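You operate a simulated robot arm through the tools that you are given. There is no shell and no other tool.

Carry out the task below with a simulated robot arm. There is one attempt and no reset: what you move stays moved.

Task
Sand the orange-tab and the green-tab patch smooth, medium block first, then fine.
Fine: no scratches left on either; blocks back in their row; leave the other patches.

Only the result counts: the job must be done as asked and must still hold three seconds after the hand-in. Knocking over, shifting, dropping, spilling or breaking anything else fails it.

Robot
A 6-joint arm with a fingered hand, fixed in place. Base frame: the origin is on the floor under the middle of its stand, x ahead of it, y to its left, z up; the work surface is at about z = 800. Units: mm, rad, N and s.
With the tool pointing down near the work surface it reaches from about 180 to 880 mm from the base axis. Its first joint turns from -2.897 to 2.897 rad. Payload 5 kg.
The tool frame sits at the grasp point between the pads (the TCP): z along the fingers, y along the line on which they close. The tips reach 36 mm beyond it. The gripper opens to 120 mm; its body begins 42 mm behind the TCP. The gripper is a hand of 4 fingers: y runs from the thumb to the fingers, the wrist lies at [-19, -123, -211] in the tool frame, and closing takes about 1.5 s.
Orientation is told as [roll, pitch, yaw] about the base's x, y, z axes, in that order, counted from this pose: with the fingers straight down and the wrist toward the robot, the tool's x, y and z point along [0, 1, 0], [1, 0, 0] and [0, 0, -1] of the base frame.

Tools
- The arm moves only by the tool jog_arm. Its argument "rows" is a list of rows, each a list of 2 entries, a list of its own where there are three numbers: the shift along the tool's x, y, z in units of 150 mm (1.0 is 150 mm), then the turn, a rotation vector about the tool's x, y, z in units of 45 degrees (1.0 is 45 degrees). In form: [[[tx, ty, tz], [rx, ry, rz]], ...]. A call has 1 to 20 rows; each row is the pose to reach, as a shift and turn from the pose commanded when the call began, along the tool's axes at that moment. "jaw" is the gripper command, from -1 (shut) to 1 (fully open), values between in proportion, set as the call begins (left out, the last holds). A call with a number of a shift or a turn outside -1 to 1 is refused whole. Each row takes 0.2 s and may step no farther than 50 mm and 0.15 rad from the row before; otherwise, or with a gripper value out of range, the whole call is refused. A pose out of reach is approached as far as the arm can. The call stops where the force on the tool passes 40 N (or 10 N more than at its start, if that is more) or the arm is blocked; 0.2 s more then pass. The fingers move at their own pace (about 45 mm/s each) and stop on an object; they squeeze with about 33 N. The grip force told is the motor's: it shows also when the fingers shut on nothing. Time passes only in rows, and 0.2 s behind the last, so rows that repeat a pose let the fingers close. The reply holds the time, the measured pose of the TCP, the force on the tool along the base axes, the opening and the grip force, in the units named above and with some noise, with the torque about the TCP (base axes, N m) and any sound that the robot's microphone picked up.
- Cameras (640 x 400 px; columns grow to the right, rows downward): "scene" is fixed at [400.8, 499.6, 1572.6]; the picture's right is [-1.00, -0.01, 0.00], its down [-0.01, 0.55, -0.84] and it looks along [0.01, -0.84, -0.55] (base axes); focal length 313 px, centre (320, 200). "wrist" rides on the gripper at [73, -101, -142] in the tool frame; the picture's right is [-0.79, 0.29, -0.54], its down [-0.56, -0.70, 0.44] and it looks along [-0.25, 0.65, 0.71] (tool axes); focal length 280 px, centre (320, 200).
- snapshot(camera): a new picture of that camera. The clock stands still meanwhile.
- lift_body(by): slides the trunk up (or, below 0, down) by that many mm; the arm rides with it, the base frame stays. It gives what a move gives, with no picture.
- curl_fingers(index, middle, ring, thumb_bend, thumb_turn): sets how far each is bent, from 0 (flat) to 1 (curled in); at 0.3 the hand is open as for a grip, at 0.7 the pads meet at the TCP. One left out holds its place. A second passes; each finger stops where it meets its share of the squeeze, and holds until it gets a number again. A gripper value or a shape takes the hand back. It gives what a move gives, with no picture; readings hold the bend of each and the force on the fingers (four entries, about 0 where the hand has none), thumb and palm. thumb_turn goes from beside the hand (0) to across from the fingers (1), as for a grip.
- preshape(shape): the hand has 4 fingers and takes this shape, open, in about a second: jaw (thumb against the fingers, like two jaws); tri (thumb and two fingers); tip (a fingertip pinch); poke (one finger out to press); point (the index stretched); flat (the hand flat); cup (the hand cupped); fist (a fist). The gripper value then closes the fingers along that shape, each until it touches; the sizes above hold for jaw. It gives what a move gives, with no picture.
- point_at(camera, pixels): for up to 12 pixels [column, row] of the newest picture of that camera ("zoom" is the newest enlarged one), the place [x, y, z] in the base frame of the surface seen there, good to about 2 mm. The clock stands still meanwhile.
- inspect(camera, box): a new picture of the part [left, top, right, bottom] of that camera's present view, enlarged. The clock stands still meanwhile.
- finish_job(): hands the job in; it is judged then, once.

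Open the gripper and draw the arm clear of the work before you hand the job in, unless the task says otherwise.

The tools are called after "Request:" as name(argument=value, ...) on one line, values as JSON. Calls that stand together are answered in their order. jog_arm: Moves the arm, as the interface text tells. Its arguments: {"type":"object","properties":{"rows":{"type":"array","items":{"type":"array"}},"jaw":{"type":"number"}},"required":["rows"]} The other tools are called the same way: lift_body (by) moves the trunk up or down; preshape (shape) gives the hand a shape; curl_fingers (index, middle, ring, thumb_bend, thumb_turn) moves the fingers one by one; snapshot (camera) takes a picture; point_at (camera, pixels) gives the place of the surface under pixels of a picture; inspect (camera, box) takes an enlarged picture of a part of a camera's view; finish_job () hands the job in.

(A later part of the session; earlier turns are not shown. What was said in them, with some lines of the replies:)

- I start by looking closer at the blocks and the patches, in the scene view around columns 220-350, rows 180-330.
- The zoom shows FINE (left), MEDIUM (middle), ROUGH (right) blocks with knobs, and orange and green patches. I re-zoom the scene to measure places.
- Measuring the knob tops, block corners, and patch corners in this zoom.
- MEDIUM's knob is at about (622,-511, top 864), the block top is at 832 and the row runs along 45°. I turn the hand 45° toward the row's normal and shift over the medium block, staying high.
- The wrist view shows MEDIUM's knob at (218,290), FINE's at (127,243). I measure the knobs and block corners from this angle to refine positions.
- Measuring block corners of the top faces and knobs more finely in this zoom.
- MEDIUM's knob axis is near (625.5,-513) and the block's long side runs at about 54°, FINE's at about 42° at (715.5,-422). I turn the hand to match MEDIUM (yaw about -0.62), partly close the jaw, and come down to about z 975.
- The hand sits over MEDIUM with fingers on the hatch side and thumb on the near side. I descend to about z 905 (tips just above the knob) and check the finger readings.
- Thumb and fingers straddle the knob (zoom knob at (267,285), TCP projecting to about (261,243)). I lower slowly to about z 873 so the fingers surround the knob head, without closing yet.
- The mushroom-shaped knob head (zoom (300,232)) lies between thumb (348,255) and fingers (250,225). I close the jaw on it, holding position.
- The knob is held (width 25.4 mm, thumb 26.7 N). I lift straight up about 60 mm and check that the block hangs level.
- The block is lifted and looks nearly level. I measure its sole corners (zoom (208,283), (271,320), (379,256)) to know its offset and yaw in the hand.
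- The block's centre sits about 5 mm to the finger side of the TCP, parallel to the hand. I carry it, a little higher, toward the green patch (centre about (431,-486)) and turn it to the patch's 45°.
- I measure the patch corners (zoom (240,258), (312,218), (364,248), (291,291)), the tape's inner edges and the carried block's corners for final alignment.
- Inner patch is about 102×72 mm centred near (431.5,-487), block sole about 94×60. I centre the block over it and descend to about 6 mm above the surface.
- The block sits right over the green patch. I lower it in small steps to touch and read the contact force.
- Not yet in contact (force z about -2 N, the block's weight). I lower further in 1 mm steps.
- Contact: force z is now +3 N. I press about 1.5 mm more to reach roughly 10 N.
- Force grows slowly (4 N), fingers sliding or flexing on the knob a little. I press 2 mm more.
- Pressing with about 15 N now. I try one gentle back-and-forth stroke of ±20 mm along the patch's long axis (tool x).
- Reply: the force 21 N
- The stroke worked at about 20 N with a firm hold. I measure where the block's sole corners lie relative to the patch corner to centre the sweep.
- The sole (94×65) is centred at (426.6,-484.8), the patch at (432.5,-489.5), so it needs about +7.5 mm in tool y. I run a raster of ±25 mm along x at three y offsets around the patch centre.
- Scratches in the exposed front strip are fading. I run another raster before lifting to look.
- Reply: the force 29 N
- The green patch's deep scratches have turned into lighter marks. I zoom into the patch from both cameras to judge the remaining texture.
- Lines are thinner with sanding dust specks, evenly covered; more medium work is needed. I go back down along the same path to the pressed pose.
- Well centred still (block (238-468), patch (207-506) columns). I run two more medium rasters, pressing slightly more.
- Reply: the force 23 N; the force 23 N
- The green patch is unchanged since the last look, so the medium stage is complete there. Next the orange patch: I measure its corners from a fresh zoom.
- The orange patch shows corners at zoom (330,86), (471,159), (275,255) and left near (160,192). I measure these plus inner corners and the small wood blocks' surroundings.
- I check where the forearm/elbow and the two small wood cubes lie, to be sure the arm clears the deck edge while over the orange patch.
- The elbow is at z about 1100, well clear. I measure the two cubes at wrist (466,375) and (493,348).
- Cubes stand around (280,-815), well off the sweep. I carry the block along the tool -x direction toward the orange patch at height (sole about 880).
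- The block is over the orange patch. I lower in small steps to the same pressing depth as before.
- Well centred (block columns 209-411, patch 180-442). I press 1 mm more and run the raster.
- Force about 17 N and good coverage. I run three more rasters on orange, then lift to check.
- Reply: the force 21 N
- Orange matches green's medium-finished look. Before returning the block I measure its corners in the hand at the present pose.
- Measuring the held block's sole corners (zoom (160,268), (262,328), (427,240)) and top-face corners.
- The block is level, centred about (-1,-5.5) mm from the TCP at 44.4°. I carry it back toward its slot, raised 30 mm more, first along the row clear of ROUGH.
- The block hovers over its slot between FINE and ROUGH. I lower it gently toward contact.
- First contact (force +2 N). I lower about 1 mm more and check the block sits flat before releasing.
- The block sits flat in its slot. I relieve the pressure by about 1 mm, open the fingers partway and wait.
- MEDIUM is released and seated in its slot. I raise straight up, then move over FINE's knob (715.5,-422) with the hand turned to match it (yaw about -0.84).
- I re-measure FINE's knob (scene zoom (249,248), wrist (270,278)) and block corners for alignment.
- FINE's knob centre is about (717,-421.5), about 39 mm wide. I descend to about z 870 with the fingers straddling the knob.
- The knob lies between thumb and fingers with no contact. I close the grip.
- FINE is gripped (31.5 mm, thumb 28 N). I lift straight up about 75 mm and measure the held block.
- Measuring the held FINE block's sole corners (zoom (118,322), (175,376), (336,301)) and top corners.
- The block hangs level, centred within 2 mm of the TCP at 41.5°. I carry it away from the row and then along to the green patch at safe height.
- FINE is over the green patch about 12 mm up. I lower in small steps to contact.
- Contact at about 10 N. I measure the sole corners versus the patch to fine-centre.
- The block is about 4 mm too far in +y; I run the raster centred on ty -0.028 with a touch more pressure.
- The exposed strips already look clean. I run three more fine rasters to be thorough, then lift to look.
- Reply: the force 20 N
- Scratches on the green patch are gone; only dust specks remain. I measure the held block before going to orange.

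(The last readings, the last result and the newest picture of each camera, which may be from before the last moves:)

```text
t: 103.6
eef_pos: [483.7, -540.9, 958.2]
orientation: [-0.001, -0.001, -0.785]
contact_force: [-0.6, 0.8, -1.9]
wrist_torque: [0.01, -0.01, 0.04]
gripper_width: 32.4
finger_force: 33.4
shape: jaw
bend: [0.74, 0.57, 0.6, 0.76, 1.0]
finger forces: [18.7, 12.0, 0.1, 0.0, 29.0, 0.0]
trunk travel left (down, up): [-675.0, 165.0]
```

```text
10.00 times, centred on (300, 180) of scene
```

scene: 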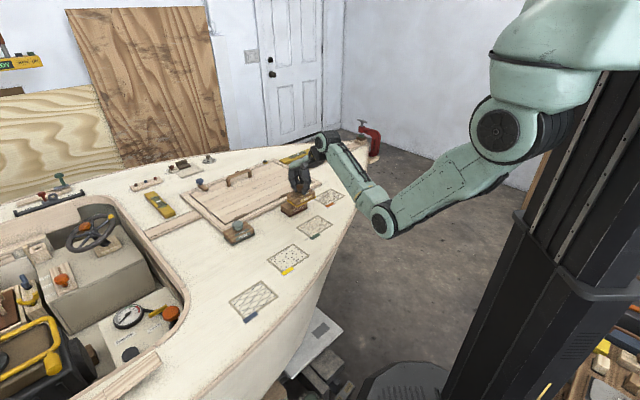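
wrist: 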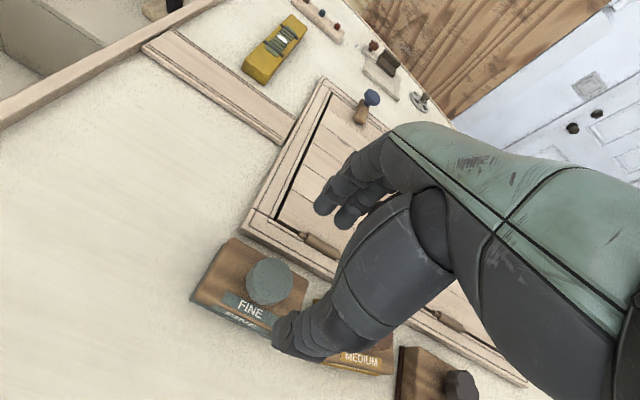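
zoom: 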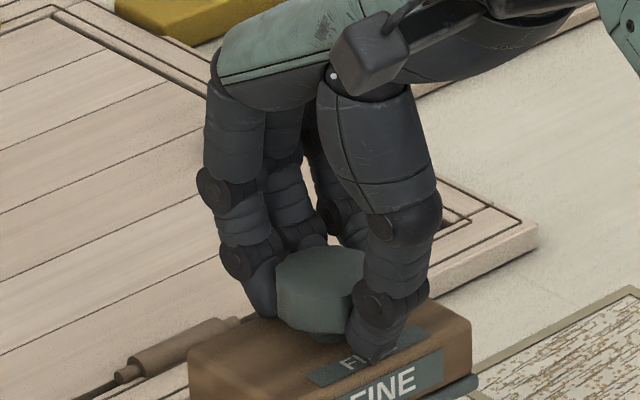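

The crop is too high; I re-crop lower to see the whole block.

Request:
inspect(camera="scene", box=[270, 170, 340, 220])

```text
8.00 times, centred on (305, 195) of scene
```

zoom: 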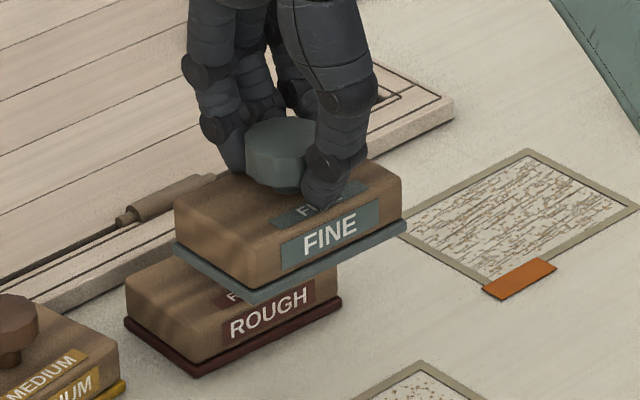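

Measuring sole corners (zoom (172,246), (253,303), (406,224)).

Request:
point_at(camera="zoom", pixels=[[176, 247], [253, 301], [403, 225], [177, 212], [253, 268], [399, 188], [529, 150], [637, 206], [492, 280], [408, 228]])

```text
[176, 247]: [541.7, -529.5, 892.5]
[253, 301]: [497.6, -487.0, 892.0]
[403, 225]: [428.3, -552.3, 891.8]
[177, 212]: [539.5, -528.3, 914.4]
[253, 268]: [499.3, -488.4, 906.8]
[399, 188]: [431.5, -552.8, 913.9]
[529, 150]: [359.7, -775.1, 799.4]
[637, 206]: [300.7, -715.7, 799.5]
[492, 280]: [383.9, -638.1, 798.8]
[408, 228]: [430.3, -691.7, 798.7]
```

The block is centred within 2 mm of the TCP at 43°. I carry it to the orange patch (centre about (371.5,-703)) along the same route as before.

Request:
jog_arm(rows=[[[-0.15, 0, 0], [0, 0, 0]], [[-0.35, 0, 0], [0, 0, 0]], [[-0.6, 0.05, 0], [0, 0, 0]], [[-0.8, 0.15, 0], [0, 0, 0]], [[-0.95, 0.23, 0], [0, 0, 0]], [[-1.0, 0.23, 0], [0, 0, 0]]])

Request:
jog_arm(rows=[[[-0.15, 0, 0.1], [0, 0, 0]], [[-0.3, 0, 0.25], [0, 0, 0]], [[-0.3, 0, 0.4], [0, 0, 0]], [[-0.3, 0, 0.5], [0, 0, 0]], [[-0.3, 0, 0.54], [0, 0, 0]], [[-0.3, 0, 0.565], [0, 0, 0]], [[-0.3, 0, 0.58], [0, 0, 0]], [[-0.3, 0, 0.59], [0, 0, 0]], [[-0.3, 0, 0.59], [0, 0, 0]]])

Request:
inspect(camera="scene", box=[300, 170, 360, 220])

```text
t: 105.0
eef_pos: [400.4, -672.7, 957.4]
orientation: [0.001, -0.001, -0.784]
contact_force: [-0.8, 0.8, -2.8]
wrist_torque: [0.02, -0.03, 0.01]
gripper_width: 32.4
finger_force: 32.9
shape: jaw
bend: [0.74, 0.57, 0.6, 0.76, 1.0]
finger forces: [18.7, 11.9, 0.1, 0.0, 28.6, 0.0]
trunk travel left (down, up): [-675.0, 165.0]
```

```text
t: 107.0
eef_pos: [369.4, -702.9, 871.0]
orientation: [0.001, -0.002, -0.784]
contact_force: [-0.6, 0.2, 0.1]
wrist_torque: [-0.07, -0.08, 0.01]
gripper_width: 32.2
finger_force: 33.0
shape: jaw
bend: [0.74, 0.57, 0.6, 0.76, 1.0]
finger forces: [18.8, 11.8, 0.1, 0.1, 28.9, 0.1]
trunk travel left (down, up): [-675.0, 165.0]
```

```text
8.00 times, centred on (330, 195) of scene
```

zoom: 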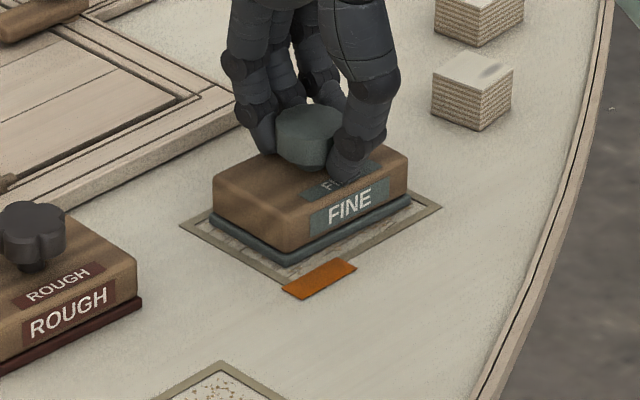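

Just touching, and centred (block columns 210-411, patch 180-442). I press about 2 mm more and read the force.

Request:
jog_arm(rows=[[[0, 0, 0.008], [0, 0, 0]], [[0, 0, 0.014], [0, 0, 0]], [[0, 0, 0.014], [0, 0, 0]]])

Request:
point_at(camera="zoom", pixels=[[213, 221], [290, 264], [409, 201], [180, 226], [441, 208], [284, 284]])

```text
t: 107.8
eef_pos: [368.5, -705.1, 870.3]
orientation: [-0.001, -0.004, -0.785]
contact_force: [-0.7, 0.3, 11.4]
wrist_torque: [-0.13, -0.17, -0.03]
gripper_width: 32.2
finger_force: 33.6
shape: jaw
bend: [0.74, 0.57, 0.6, 0.76, 1.0]
finger forces: [22.9, 12.3, 0.0, 0.1, 30.4, 0.0]
trunk travel left (down, up): [-675.0, 165.0]
```

```text
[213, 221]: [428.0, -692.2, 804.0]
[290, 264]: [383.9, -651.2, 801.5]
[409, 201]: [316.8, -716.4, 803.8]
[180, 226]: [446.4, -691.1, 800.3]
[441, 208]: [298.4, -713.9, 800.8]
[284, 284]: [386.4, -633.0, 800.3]
```

Force 11 N; the block centre (372,-704) matches the patch (372,-702.5). I run four fine rasters on orange.

Request:
jog_arm(rows=[[[0.04, 0, 0.004], [0, 0, 0]], [[0.15, 0.06, 0.004], [0, 0, 0]], [[0.05, 0.06, 0.004], [0, 0, 0]], [[-0.05, 0.06, 0.004], [0, 0, 0]], [[-0.15, 0.06, 0.004], [0, 0, 0]], [[-0.05, 0.06, 0.004], [0, 0, 0]], [[0.05, 0.06, 0.004], [0, 0, 0]], [[0.15, 0.06, 0.004], [0, 0, 0]], [[0.15, -0.005, 0.004], [0, 0, 0]], [[0.05, -0.005, 0.004], [0, 0, 0]], [[-0.05, -0.005, 0.004], [0, 0, 0]], [[-0.15, -0.005, 0.004], [0, 0, 0]], [[-0.15, -0.07, 0.004], [0, 0, 0]], [[-0.05, -0.07, 0.004], [0, 0, 0]], [[0.05, -0.07, 0.004], [0, 0, 0]], [[0.15, -0.07, 0.004], [0, 0, 0]], [[0.05, -0.07, 0.004], [0, 0, 0]], [[-0.05, -0.07, 0.004], [0, 0, 0]], [[-0.15, -0.07, 0.004], [0, 0, 0]], [[0, -0.005, 0.004], [0, 0, 0]]])

Request:
jog_arm(rows=[[[-0.08, 0.03, 0], [0, 0, 0]], [[-0.15, 0.065, 0], [0, 0, 0]], [[-0.05, 0.065, 0], [0, 0, 0]], [[0.05, 0.065, 0], [0, 0, 0]], [[0.15, 0.065, 0], [0, 0, 0]], [[0.05, 0.065, 0], [0, 0, 0]], [[-0.05, 0.065, 0], [0, 0, 0]], [[-0.15, 0.065, 0], [0, 0, 0]], [[-0.15, 0, 0], [0, 0, 0]], [[-0.05, 0, 0], [0, 0, 0]], [[0.05, 0, 0], [0, 0, 0]], [[0.15, 0, 0], [0, 0, 0]], [[0.15, -0.065, 0], [0, 0, 0]], [[0.05, -0.065, 0], [0, 0, 0]], [[-0.05, -0.065, 0], [0, 0, 0]], [[-0.15, -0.065, 0], [0, 0, 0]], [[-0.05, -0.065, 0], [0, 0, 0]], [[0.05, -0.065, 0], [0, 0, 0]], [[0.15, -0.065, 0], [0, 0, 0]], [[0, 0, 0], [0, 0, 0]]])

Request:
jog_arm(rows=[[[0.08, 0.03, 0], [0, 0, 0]], [[0.15, 0.065, 0], [0, 0, 0]], [[0.05, 0.065, 0], [0, 0, 0]], [[-0.05, 0.065, 0], [0, 0, 0]], [[-0.15, 0.065, 0], [0, 0, 0]], [[-0.05, 0.065, 0], [0, 0, 0]], [[0.05, 0.065, 0], [0, 0, 0]], [[0.15, 0.065, 0], [0, 0, 0]], [[0.15, 0, 0], [0, 0, 0]], [[0.05, 0, 0], [0, 0, 0]], [[-0.05, 0, 0], [0, 0, 0]], [[-0.15, 0, 0], [0, 0, 0]], [[-0.15, -0.065, 0], [0, 0, 0]], [[-0.05, -0.065, 0], [0, 0, 0]], [[0.05, -0.065, 0], [0, 0, 0]], [[0.15, -0.065, 0], [0, 0, 0]], [[0.05, -0.065, 0], [0, 0, 0]], [[-0.05, -0.065, 0], [0, 0, 0]], [[-0.15, -0.065, 0], [0, 0, 0]], [[0, 0, 0], [0, 0, 0]]])

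Request:
jog_arm(rows=[[[-0.08, 0.03, 0], [0, 0, 0]], [[-0.15, 0.065, 0], [0, 0, 0]], [[-0.05, 0.065, 0], [0, 0, 0]], [[0.05, 0.065, 0], [0, 0, 0]], [[0.15, 0.065, 0], [0, 0, 0]], [[0.05, 0.065, 0], [0, 0, 0]], [[-0.05, 0.065, 0], [0, 0, 0]], [[-0.15, 0.065, 0], [0, 0, 0]], [[-0.15, 0, 0], [0, 0, 0]], [[-0.05, 0, 0], [0, 0, 0]], [[0.05, 0, 0], [0, 0, 0]], [[0.15, 0, 0], [0, 0, 0]], [[0.15, -0.065, 0], [0, 0, 0]], [[0.05, -0.065, 0], [0, 0, 0]], [[-0.05, -0.065, 0], [0, 0, 0]], [[-0.15, -0.065, 0], [0, 0, 0]], [[-0.05, -0.065, 0], [0, 0, 0]], [[0.05, -0.065, 0], [0, 0, 0]], [[0.15, -0.065, 0], [0, 0, 0]], [[0, 0, 0], [0, 0, 0]]])

Request:
jog_arm(rows=[[[0, 0, -0.03], [0, 0, 0]], [[0, 0, -0.1], [0, 0, 0]], [[0, 0, -0.25], [0, 0, 0]], [[0.1, 0, -0.4], [0, 0, 0]], [[0.3, 0, -0.55], [0, 0, 0]], [[0.5, 0, -0.6], [0, 0, 0]], [[0.5, 0, -0.6], [0, 0, 0]]])

Request:
inspect(camera="wrist", box=[0, 240, 380, 400])

Request:
inspect(camera="scene", box=[285, 170, 355, 220])

```text
t: 112.0
eef_pos: [365.8, -704.6, 871.0]
orientation: [-0.004, -0.005, -0.787]
contact_force: [-4.8, -3.1, 17.6]
wrist_torque: [-0.17, -0.03, -0.11]
gripper_width: 32.7
finger_force: 33.2
shape: jaw
bend: [0.74, 0.57, 0.6, 0.76, 1.0]
finger forces: [26.9, 14.6, 0.0, 0.0, 35.3, 0.0]
trunk travel left (down, up): [-675.0, 165.0]
```

```text
t: 116.2
eef_pos: [371.8, -699.5, 870.2]
orientation: [0.002, -0.002, -0.783]
contact_force: [4.6, 12.5, 25.4]
wrist_torque: [0.55, -0.23, 0.08]
gripper_width: 33.1
finger_force: 33.3
shape: jaw
bend: [0.74, 0.58, 0.6, 0.76, 1.0]
finger forces: [26.6, 9.1, 0.0, 0.1, 46.5, 0.0]
trunk travel left (down, up): [-675.0, 165.0]
```

```text
t: 120.4
eef_pos: [367.8, -702.0, 869.4]
orientation: [-0.003, -0.004, -0.787]
contact_force: [-6.1, -3.0, 19.3]
wrist_torque: [-0.11, 0.02, -0.07]
gripper_width: 33.0
finger_force: 32.9
shape: jaw
bend: [0.74, 0.57, 0.6, 0.76, 1.0]
finger forces: [27.7, 16.8, 0.1, 0.0, 38.2, 0.0]
trunk travel left (down, up): [-675.0, 165.0]
```

```text
t: 124.6
eef_pos: [369.2, -699.9, 870.0]
orientation: [0.0, -0.003, -0.783]
contact_force: [4.5, 3.8, 17.1]
wrist_torque: [0.19, -0.32, 0.01]
gripper_width: 32.4
finger_force: 33.2
shape: jaw
bend: [0.74, 0.58, 0.6, 0.76, 1.0]
finger forces: [27.7, 11.1, 0.1, 0.0, 38.0, 0.0]
trunk travel left (down, up): [-675.0, 165.0]
```

```text
t: 126.2
eef_pos: [421.1, -648.8, 957.2]
orientation: [0.0, 0.001, -0.784]
contact_force: [0.1, -0.9, -2.0]
wrist_torque: [0.02, 0.01, -0.03]
gripper_width: 32.3
finger_force: 32.9
shape: jaw
bend: [0.74, 0.57, 0.6, 0.76, 1.0]
finger forces: [19.6, 12.4, 0.1, 0.1, 29.4, 0.0]
trunk travel left (down, up): [-675.0, 165.0]
```

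```text
1.68 times, centred on (190, 320) of wrist
```

zoom: 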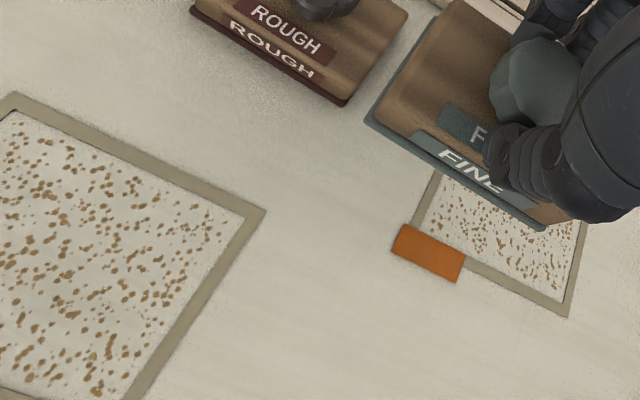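

```text
8.00 times, centred on (320, 195) of scene
```

zoom: 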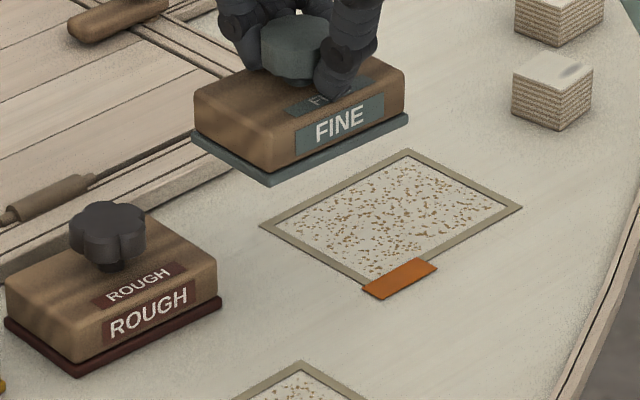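

Both patches show only dust specks. I zoom tightly on both to confirm no lines remain, and measure the held block.

Request:
inspect(camera="scene", box=[312, 185, 352, 212])

Request:
inspect(camera="scene", box=[300, 210, 340, 240])

Request:
inspect(camera="scene", box=[285, 160, 355, 210])

```text
14.81 times, centred on (332, 198) of scene
```

zoom: 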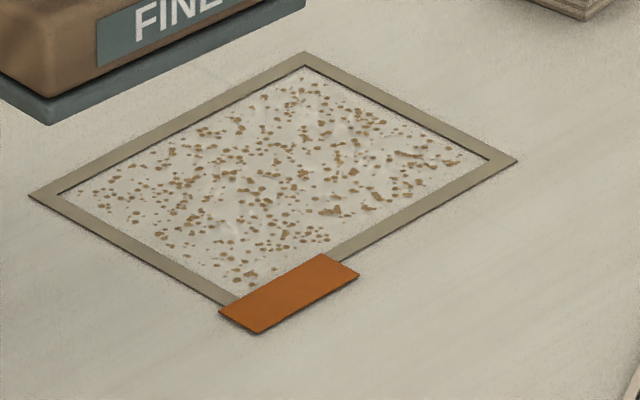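

```text
13.33 times, centred on (320, 225) of scene
```

zoom: 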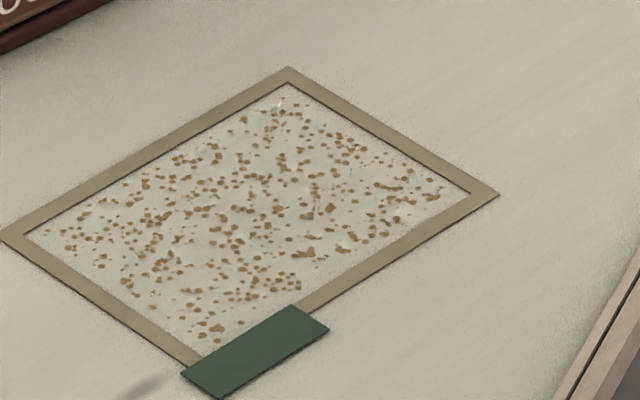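

```text
8.00 times, centred on (320, 185) of scene
```

zoom: 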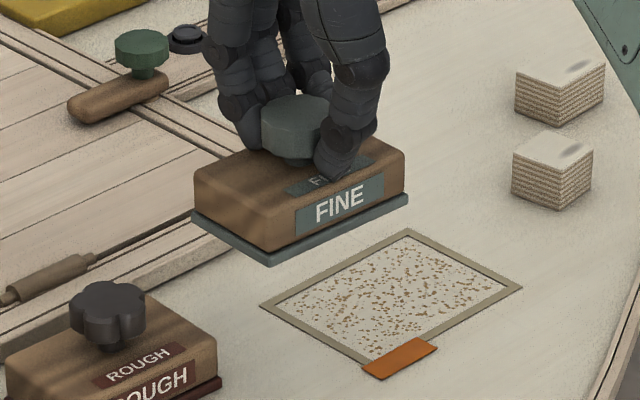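

Both patches are scratch-free. I measure the held FINE block's corners (zoom (193,214), (270,265), (407,199)) for an accurate return.

Request:
point_at(camera="zoom", pixels=[[195, 216], [270, 265], [405, 200], [196, 180], [270, 232], [402, 160], [233, 240], [340, 232]])

```text
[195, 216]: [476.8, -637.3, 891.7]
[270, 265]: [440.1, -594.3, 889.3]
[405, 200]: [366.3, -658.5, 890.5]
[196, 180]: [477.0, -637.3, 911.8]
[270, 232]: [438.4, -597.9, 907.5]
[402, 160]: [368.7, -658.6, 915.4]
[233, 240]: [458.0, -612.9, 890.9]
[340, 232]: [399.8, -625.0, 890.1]
```

The block sits at 41° in the hand, matching its original angle, centre offset (-0.8,+2.4). I carry it back, raised 30 mm and offset from the other knobs, toward its slot at (715.5,-422).

Request:
jog_arm(rows=[[[0.05, -0.1, -0.12], [0, 0, 0]], [[0.25, -0.3, -0.2], [0, 0, 0]], [[0.5, -0.4, -0.2], [0, 0, 0]], [[0.75, -0.4, -0.2], [0, 0, 0]], [[1.0, -0.4, -0.2], [0, 0, 0]]])

Request:
jog_arm(rows=[[[0.25, 0, 0], [0, 0, 0]], [[0.5, 0, 0], [0, 0, 0]], [[0.75, 0, 0], [0, 0, 0]], [[1.0, 0, 0], [0, 0, 0]]])

Request:
jog_arm(rows=[[[0.2, 0.2, 0], [0, 0, 0]], [[0.4, 0.45, 0], [0, 0, 0]], [[0.45, 0.72, 0], [0, 0, 0]], [[0.45, 0.72, 0.2], [0, 0, 0]], [[0.45, 0.72, 0.4], [0, 0, 0]], [[0.45, 0.72, 0.58], [0, 0, 0]], [[0.45, 0.72, 0.66], [0, 0, 0]], [[0.45, 0.72, 0.66], [0, 0, 0]]])

Request:
inspect(camera="scene", box=[200, 180, 300, 250])

```text
t: 127.4
eef_pos: [485.9, -499.1, 989.5]
orientation: [-0.003, 0.001, -0.786]
contact_force: [0.4, 0.4, -2.2]
wrist_torque: [0.0, 0.03, 0.01]
gripper_width: 31.8
finger_force: 33.0
shape: jaw
bend: [0.74, 0.57, 0.6, 0.76, 1.0]
finger forces: [19.5, 12.5, 0.0, 0.0, 29.2, 0.0]
trunk travel left (down, up): [-675.0, 165.0]
```

```text
t: 128.4
eef_pos: [592.2, -390.5, 988.0]
orientation: [-0.001, 0.0, -0.785]
contact_force: [0.6, 0.1, -2.1]
wrist_torque: [0.02, 0.01, -0.01]
gripper_width: 31.9
finger_force: 33.0
shape: jaw
bend: [0.74, 0.57, 0.6, 0.76, 1.0]
finger forces: [19.4, 12.3, 0.1, 0.0, 29.2, 0.0]
trunk travel left (down, up): [-675.0, 165.0]
```

```text
t: 130.2
eef_pos: [716.8, -425.1, 888.3]
orientation: [0.0, -0.001, -0.783]
contact_force: [-0.1, -0.5, -2.1]
wrist_torque: [-0.01, 0.01, 0.01]
gripper_width: 32.0
finger_force: 33.3
shape: jaw
bend: [0.74, 0.57, 0.6, 0.76, 1.0]
finger forces: [19.5, 12.3, 0.0, 0.0, 29.2, 0.1]
trunk travel left (down, up): [-675.0, 165.0]
```

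```text
5.71 times, centred on (250, 215) of scene
```

zoom: 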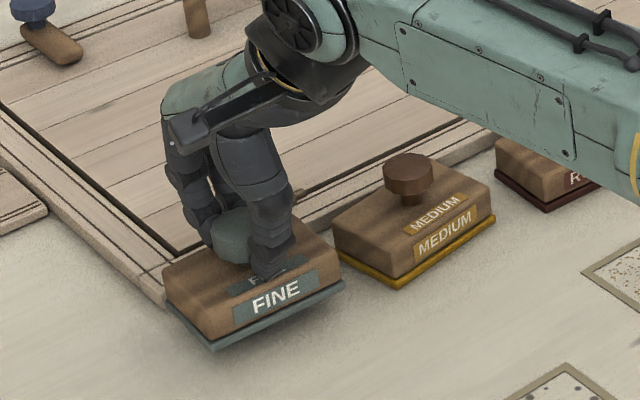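

The block hovers about 18 mm above its slot. I measure its corners once more for final placement.

Request:
point_at(camera="zoom", pixels=[[167, 304], [213, 347], [343, 285], [166, 275], [212, 318]])

```text
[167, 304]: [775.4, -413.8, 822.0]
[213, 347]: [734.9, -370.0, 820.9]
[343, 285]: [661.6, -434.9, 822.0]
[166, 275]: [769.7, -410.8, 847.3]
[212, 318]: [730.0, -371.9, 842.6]
```

Position matches the original within a couple of mm at 41.5°. I lower gently to contact with a 2 mm shift away from the hatch.

Request:
jog_arm(rows=[[[0, -0.013, 0.05], [0, 0, 0]], [[0, -0.013, 0.09], [0, 0, 0]], [[0, -0.013, 0.108], [0, 0, 0]], [[0, -0.013, 0.118], [0, 0, 0]], [[0, -0.013, 0.124], [0, 0, 0]], [[0, -0.013, 0.124], [0, 0, 0]]])

Request:
inspect(camera="scene", box=[210, 190, 290, 250])

```text
t: 131.6
eef_pos: [714.5, -423.2, 871.3]
orientation: [0.001, -0.001, -0.785]
contact_force: [-0.1, 0.6, 2.6]
wrist_torque: [-0.05, -0.08, 0.0]
gripper_width: 31.9
finger_force: 33.2
shape: jaw
bend: [0.74, 0.57, 0.6, 0.76, 1.0]
finger forces: [20.7, 12.5, 0.0, 0.1, 29.6, 0.0]
trunk travel left (down, up): [-675.0, 165.0]
```

```text
6.67 times, centred on (250, 220) of scene
```

zoom: 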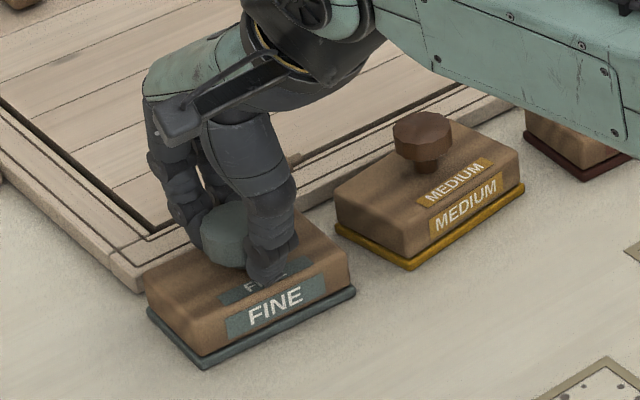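

FINE is touching down in practically its original place (front corner zoom (205,370) vs (205,372) before). I open the fingers.

Request:
jog_arm(rows=[[[0, 0, 0], [0, 0, 0]], [[0, 0, 0], [0, 0, 0]], [[0, 0, 0], [0, 0, 0]], [[0, 0, 0], [0, 0, 0]], [[0, 0, 0], [0, 0, 0]], [[0, 0, 0], [0, 0, 0]], [[0, 0, 0], [0, 0, 0]]], jaw=0.4)

Request:
inspect(camera="scene", box=[210, 190, 290, 250])

```text
t: 133.2
eef_pos: [714.4, -421.9, 869.7]
orientation: [-0.001, 0.0, -0.787]
contact_force: [0.1, -0.1, 0.2]
wrist_torque: [0.0, 0.01, 0.01]
gripper_width: 83.6
finger_force: 0.0
shape: jaw
bend: [0.27, 0.38, 0.35, 0.59, 0.99]
finger forces: [0.0, 0.1, 0.1, 0.0, 0.0, 0.1]
trunk travel left (down, up): [-675.0, 165.0]
```

```text
6.67 times, centred on (250, 220) of scene
```

zoom: 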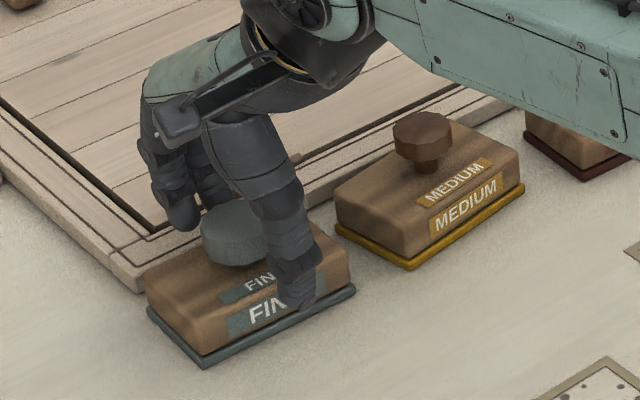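

Released cleanly. I raise straight up, then open fully and draw the arm high and back toward the robot.

Request:
jog_arm(rows=[[[0, 0, -0.1], [0, 0, 0]], [[0, 0, -0.25], [0, 0, 0]], [[0, 0, -0.5], [0, 0, 0]], [[0, 0, -0.75], [0, 0, 0]], [[0, 0, -1.0], [0, 0, 0]], [[0, 0, -1.0], [0, 0, 0]]])

Request:
jog_arm(rows=[[[0, -0.1, -0.25], [0, 0, 0]], [[0, -0.3, -0.5], [0, 0, 0]], [[0, -0.55, -0.7], [0, 0, 0]], [[0, -0.8, -0.8], [0, 0, 0]], [[0, -1.0, -0.8], [0, 0, 0]], [[0, -1.0, -0.8], [0, 0, 0]]], jaw=1)

Request:
snapshot(camera="scene")

Request:
inspect(camera="scene", box=[210, 170, 370, 270])

```text
t: 134.6
eef_pos: [713.6, -423.0, 1020.1]
orientation: [0.0, 0.0, -0.785]
contact_force: [0.9, 0.9, -0.2]
wrist_torque: [-0.01, 0.02, 0.0]
gripper_width: 83.8
finger_force: 0.0
shape: jaw
bend: [0.27, 0.37, 0.35, 0.59, 0.99]
finger forces: [0.1, 0.1, 0.1, 0.0, 0.0, 0.0]
trunk travel left (down, up): [-675.0, 165.0]
```

```text
t: 136.0
eef_pos: [608.8, -318.1, 1141.3]
orientation: [0.0, 0.002, -0.782]
contact_force: [-0.4, -0.7, 0.4]
wrist_torque: [0.02, 0.01, 0.0]
gripper_width: 119.9
finger_force: 0.0
shape: jaw
bend: [0.3, 0.3, 0.3, 0.3, 0.98]
finger forces: [0.0, 0.1, 0.0, 0.1, 0.0, 0.0]
trunk travel left (down, up): [-675.0, 165.0]
```

```text
taken
```

scene: 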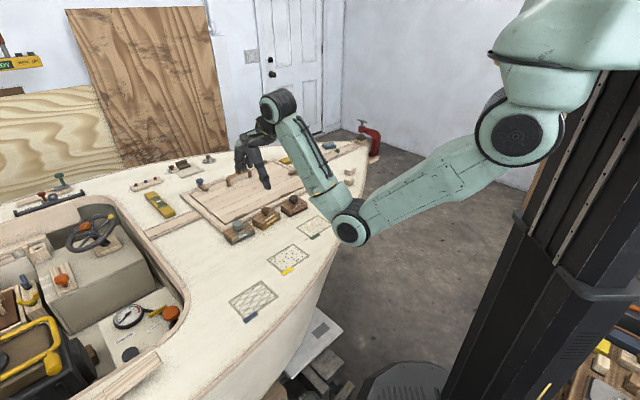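

```text
4.00 times, centred on (290, 220) of scene
```

zoom: 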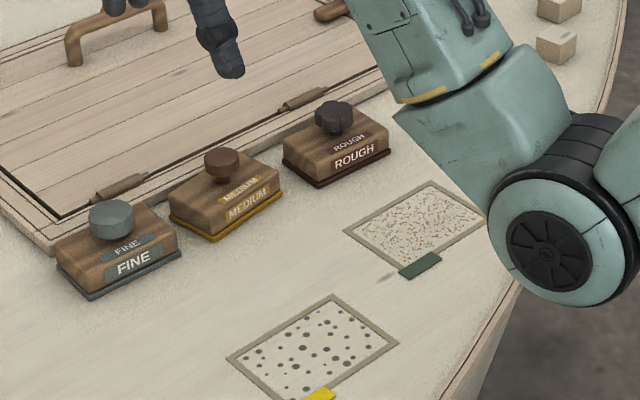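

All three blocks stand in their row and the other patches look untouched. I check the sign at the upper left and take a clear view of both sanded patches by moving the arm a bit further away.

Request:
inspect(camera="scene", box=[0, 20, 80, 100])

Request:
jog_arm(rows=[[[0.2, -0.1, -0.1], [0, 0, 0]], [[0.4, -0.2, -0.2], [0, 0, 0]], [[0.6, -0.3, -0.3], [0, 0, 0]], [[0.8, -0.4, -0.3], [0, 0, 0]], [[1.0, -0.5, -0.3], [0, 0, 0]], [[1.0, -0.5, -0.3], [0, 0, 0]]])

Request:
inspect(camera="scene", box=[220, 170, 380, 300])

Request:
snapshot(camera="wrist")

```text
5.00 times, centred on (40, 60) of scene
```

zoom: 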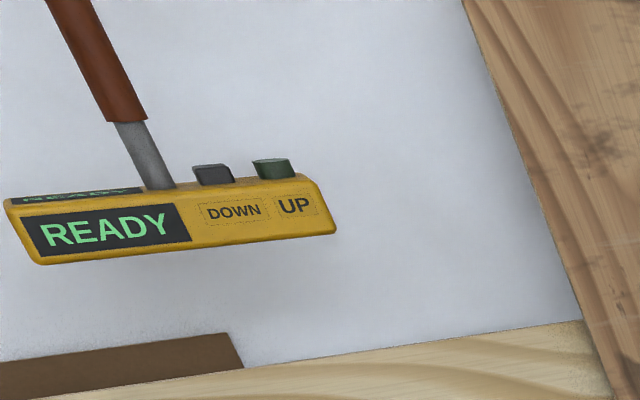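

```text
t: 137.4
eef_pos: [672.8, -163.9, 1169.5]
orientation: [0.002, -0.003, -0.785]
contact_force: [-0.5, 0.1, -0.2]
wrist_torque: [0.01, 0.01, -0.02]
gripper_width: 119.7
finger_force: 0.0
shape: jaw
bend: [0.3, 0.3, 0.3, 0.3, 0.98]
finger forces: [0.0, 0.0, 0.0, 0.0, 0.1, 0.0]
out of reach, approached as far as the arm can: row 3, 4, 5, 6
trunk travel left (down, up): [-675.0, 165.0]
```

```text
3.08 times, centred on (300, 235) of scene
```

zoom: 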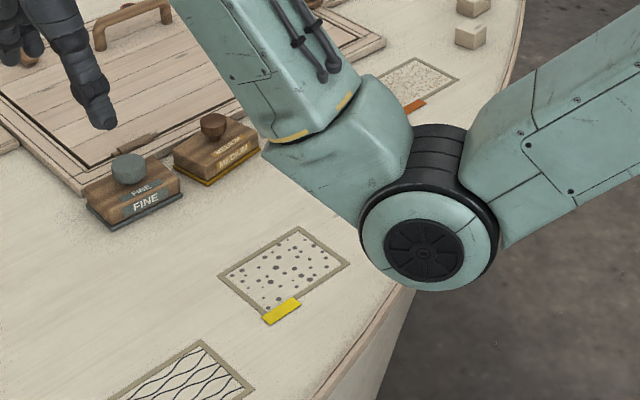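

```text
taken
```

wrist: 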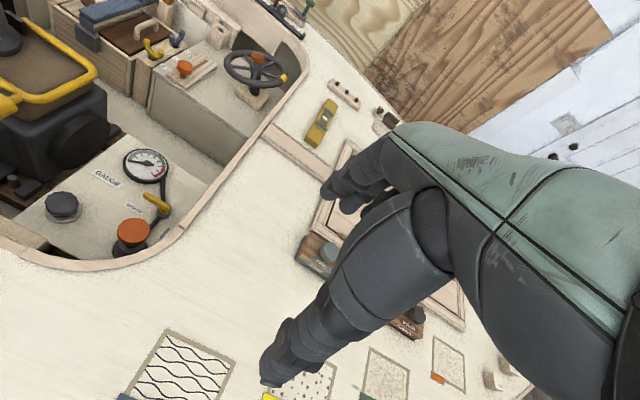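

The sign is just a hoist pendant, and the wrist view shows blue and yellow patches unchanged. I verify the elbow's height so the arm is truly clear.

Request:
point_at(camera="zoom", pixels=[[420, 285], [420, 250], [370, 215], [310, 170]])

Request:
inspect(camera="wrist", box=[330, 320, 480, 400])

```text
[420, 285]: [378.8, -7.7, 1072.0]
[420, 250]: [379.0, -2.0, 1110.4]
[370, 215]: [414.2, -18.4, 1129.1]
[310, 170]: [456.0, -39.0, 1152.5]
```

```text
4.27 times, centred on (405, 360) of wrist
```

zoom: 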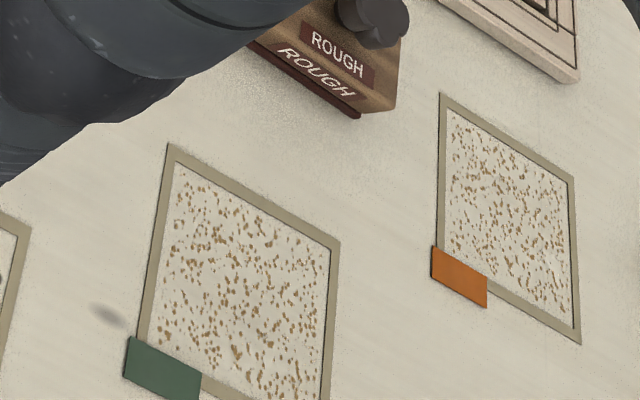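

The elbow is at z over 1070, clear of everything. Both green and orange patches show no scratches, the blocks are back in their row and the gripper is open, so I hand the job in.

Request:
finish_job()

```text
The job is handed in.
```

I sanded the orange-tab and green-tab patches with the medium block and then the fine one. In close-up views neither patch shows any scratches. I handed the job in, and the tool did not report a verdict.

- **Patches:** Fine sanding dust is still visible as brown specks on both. I did not wipe it off, since the task didn't ask for that. The yellow-tab and blue-tab patches were not touched.
- **Blocks:** All three stand in their row. FINE is almost exactly where it started, MEDIUM sits about 4 mm from its original spot, and ROUGH was never moved.
- **Arm:** The gripper is open and the arm is raised clear of the work. No contact with anything else showed up in the readings or the pictures.
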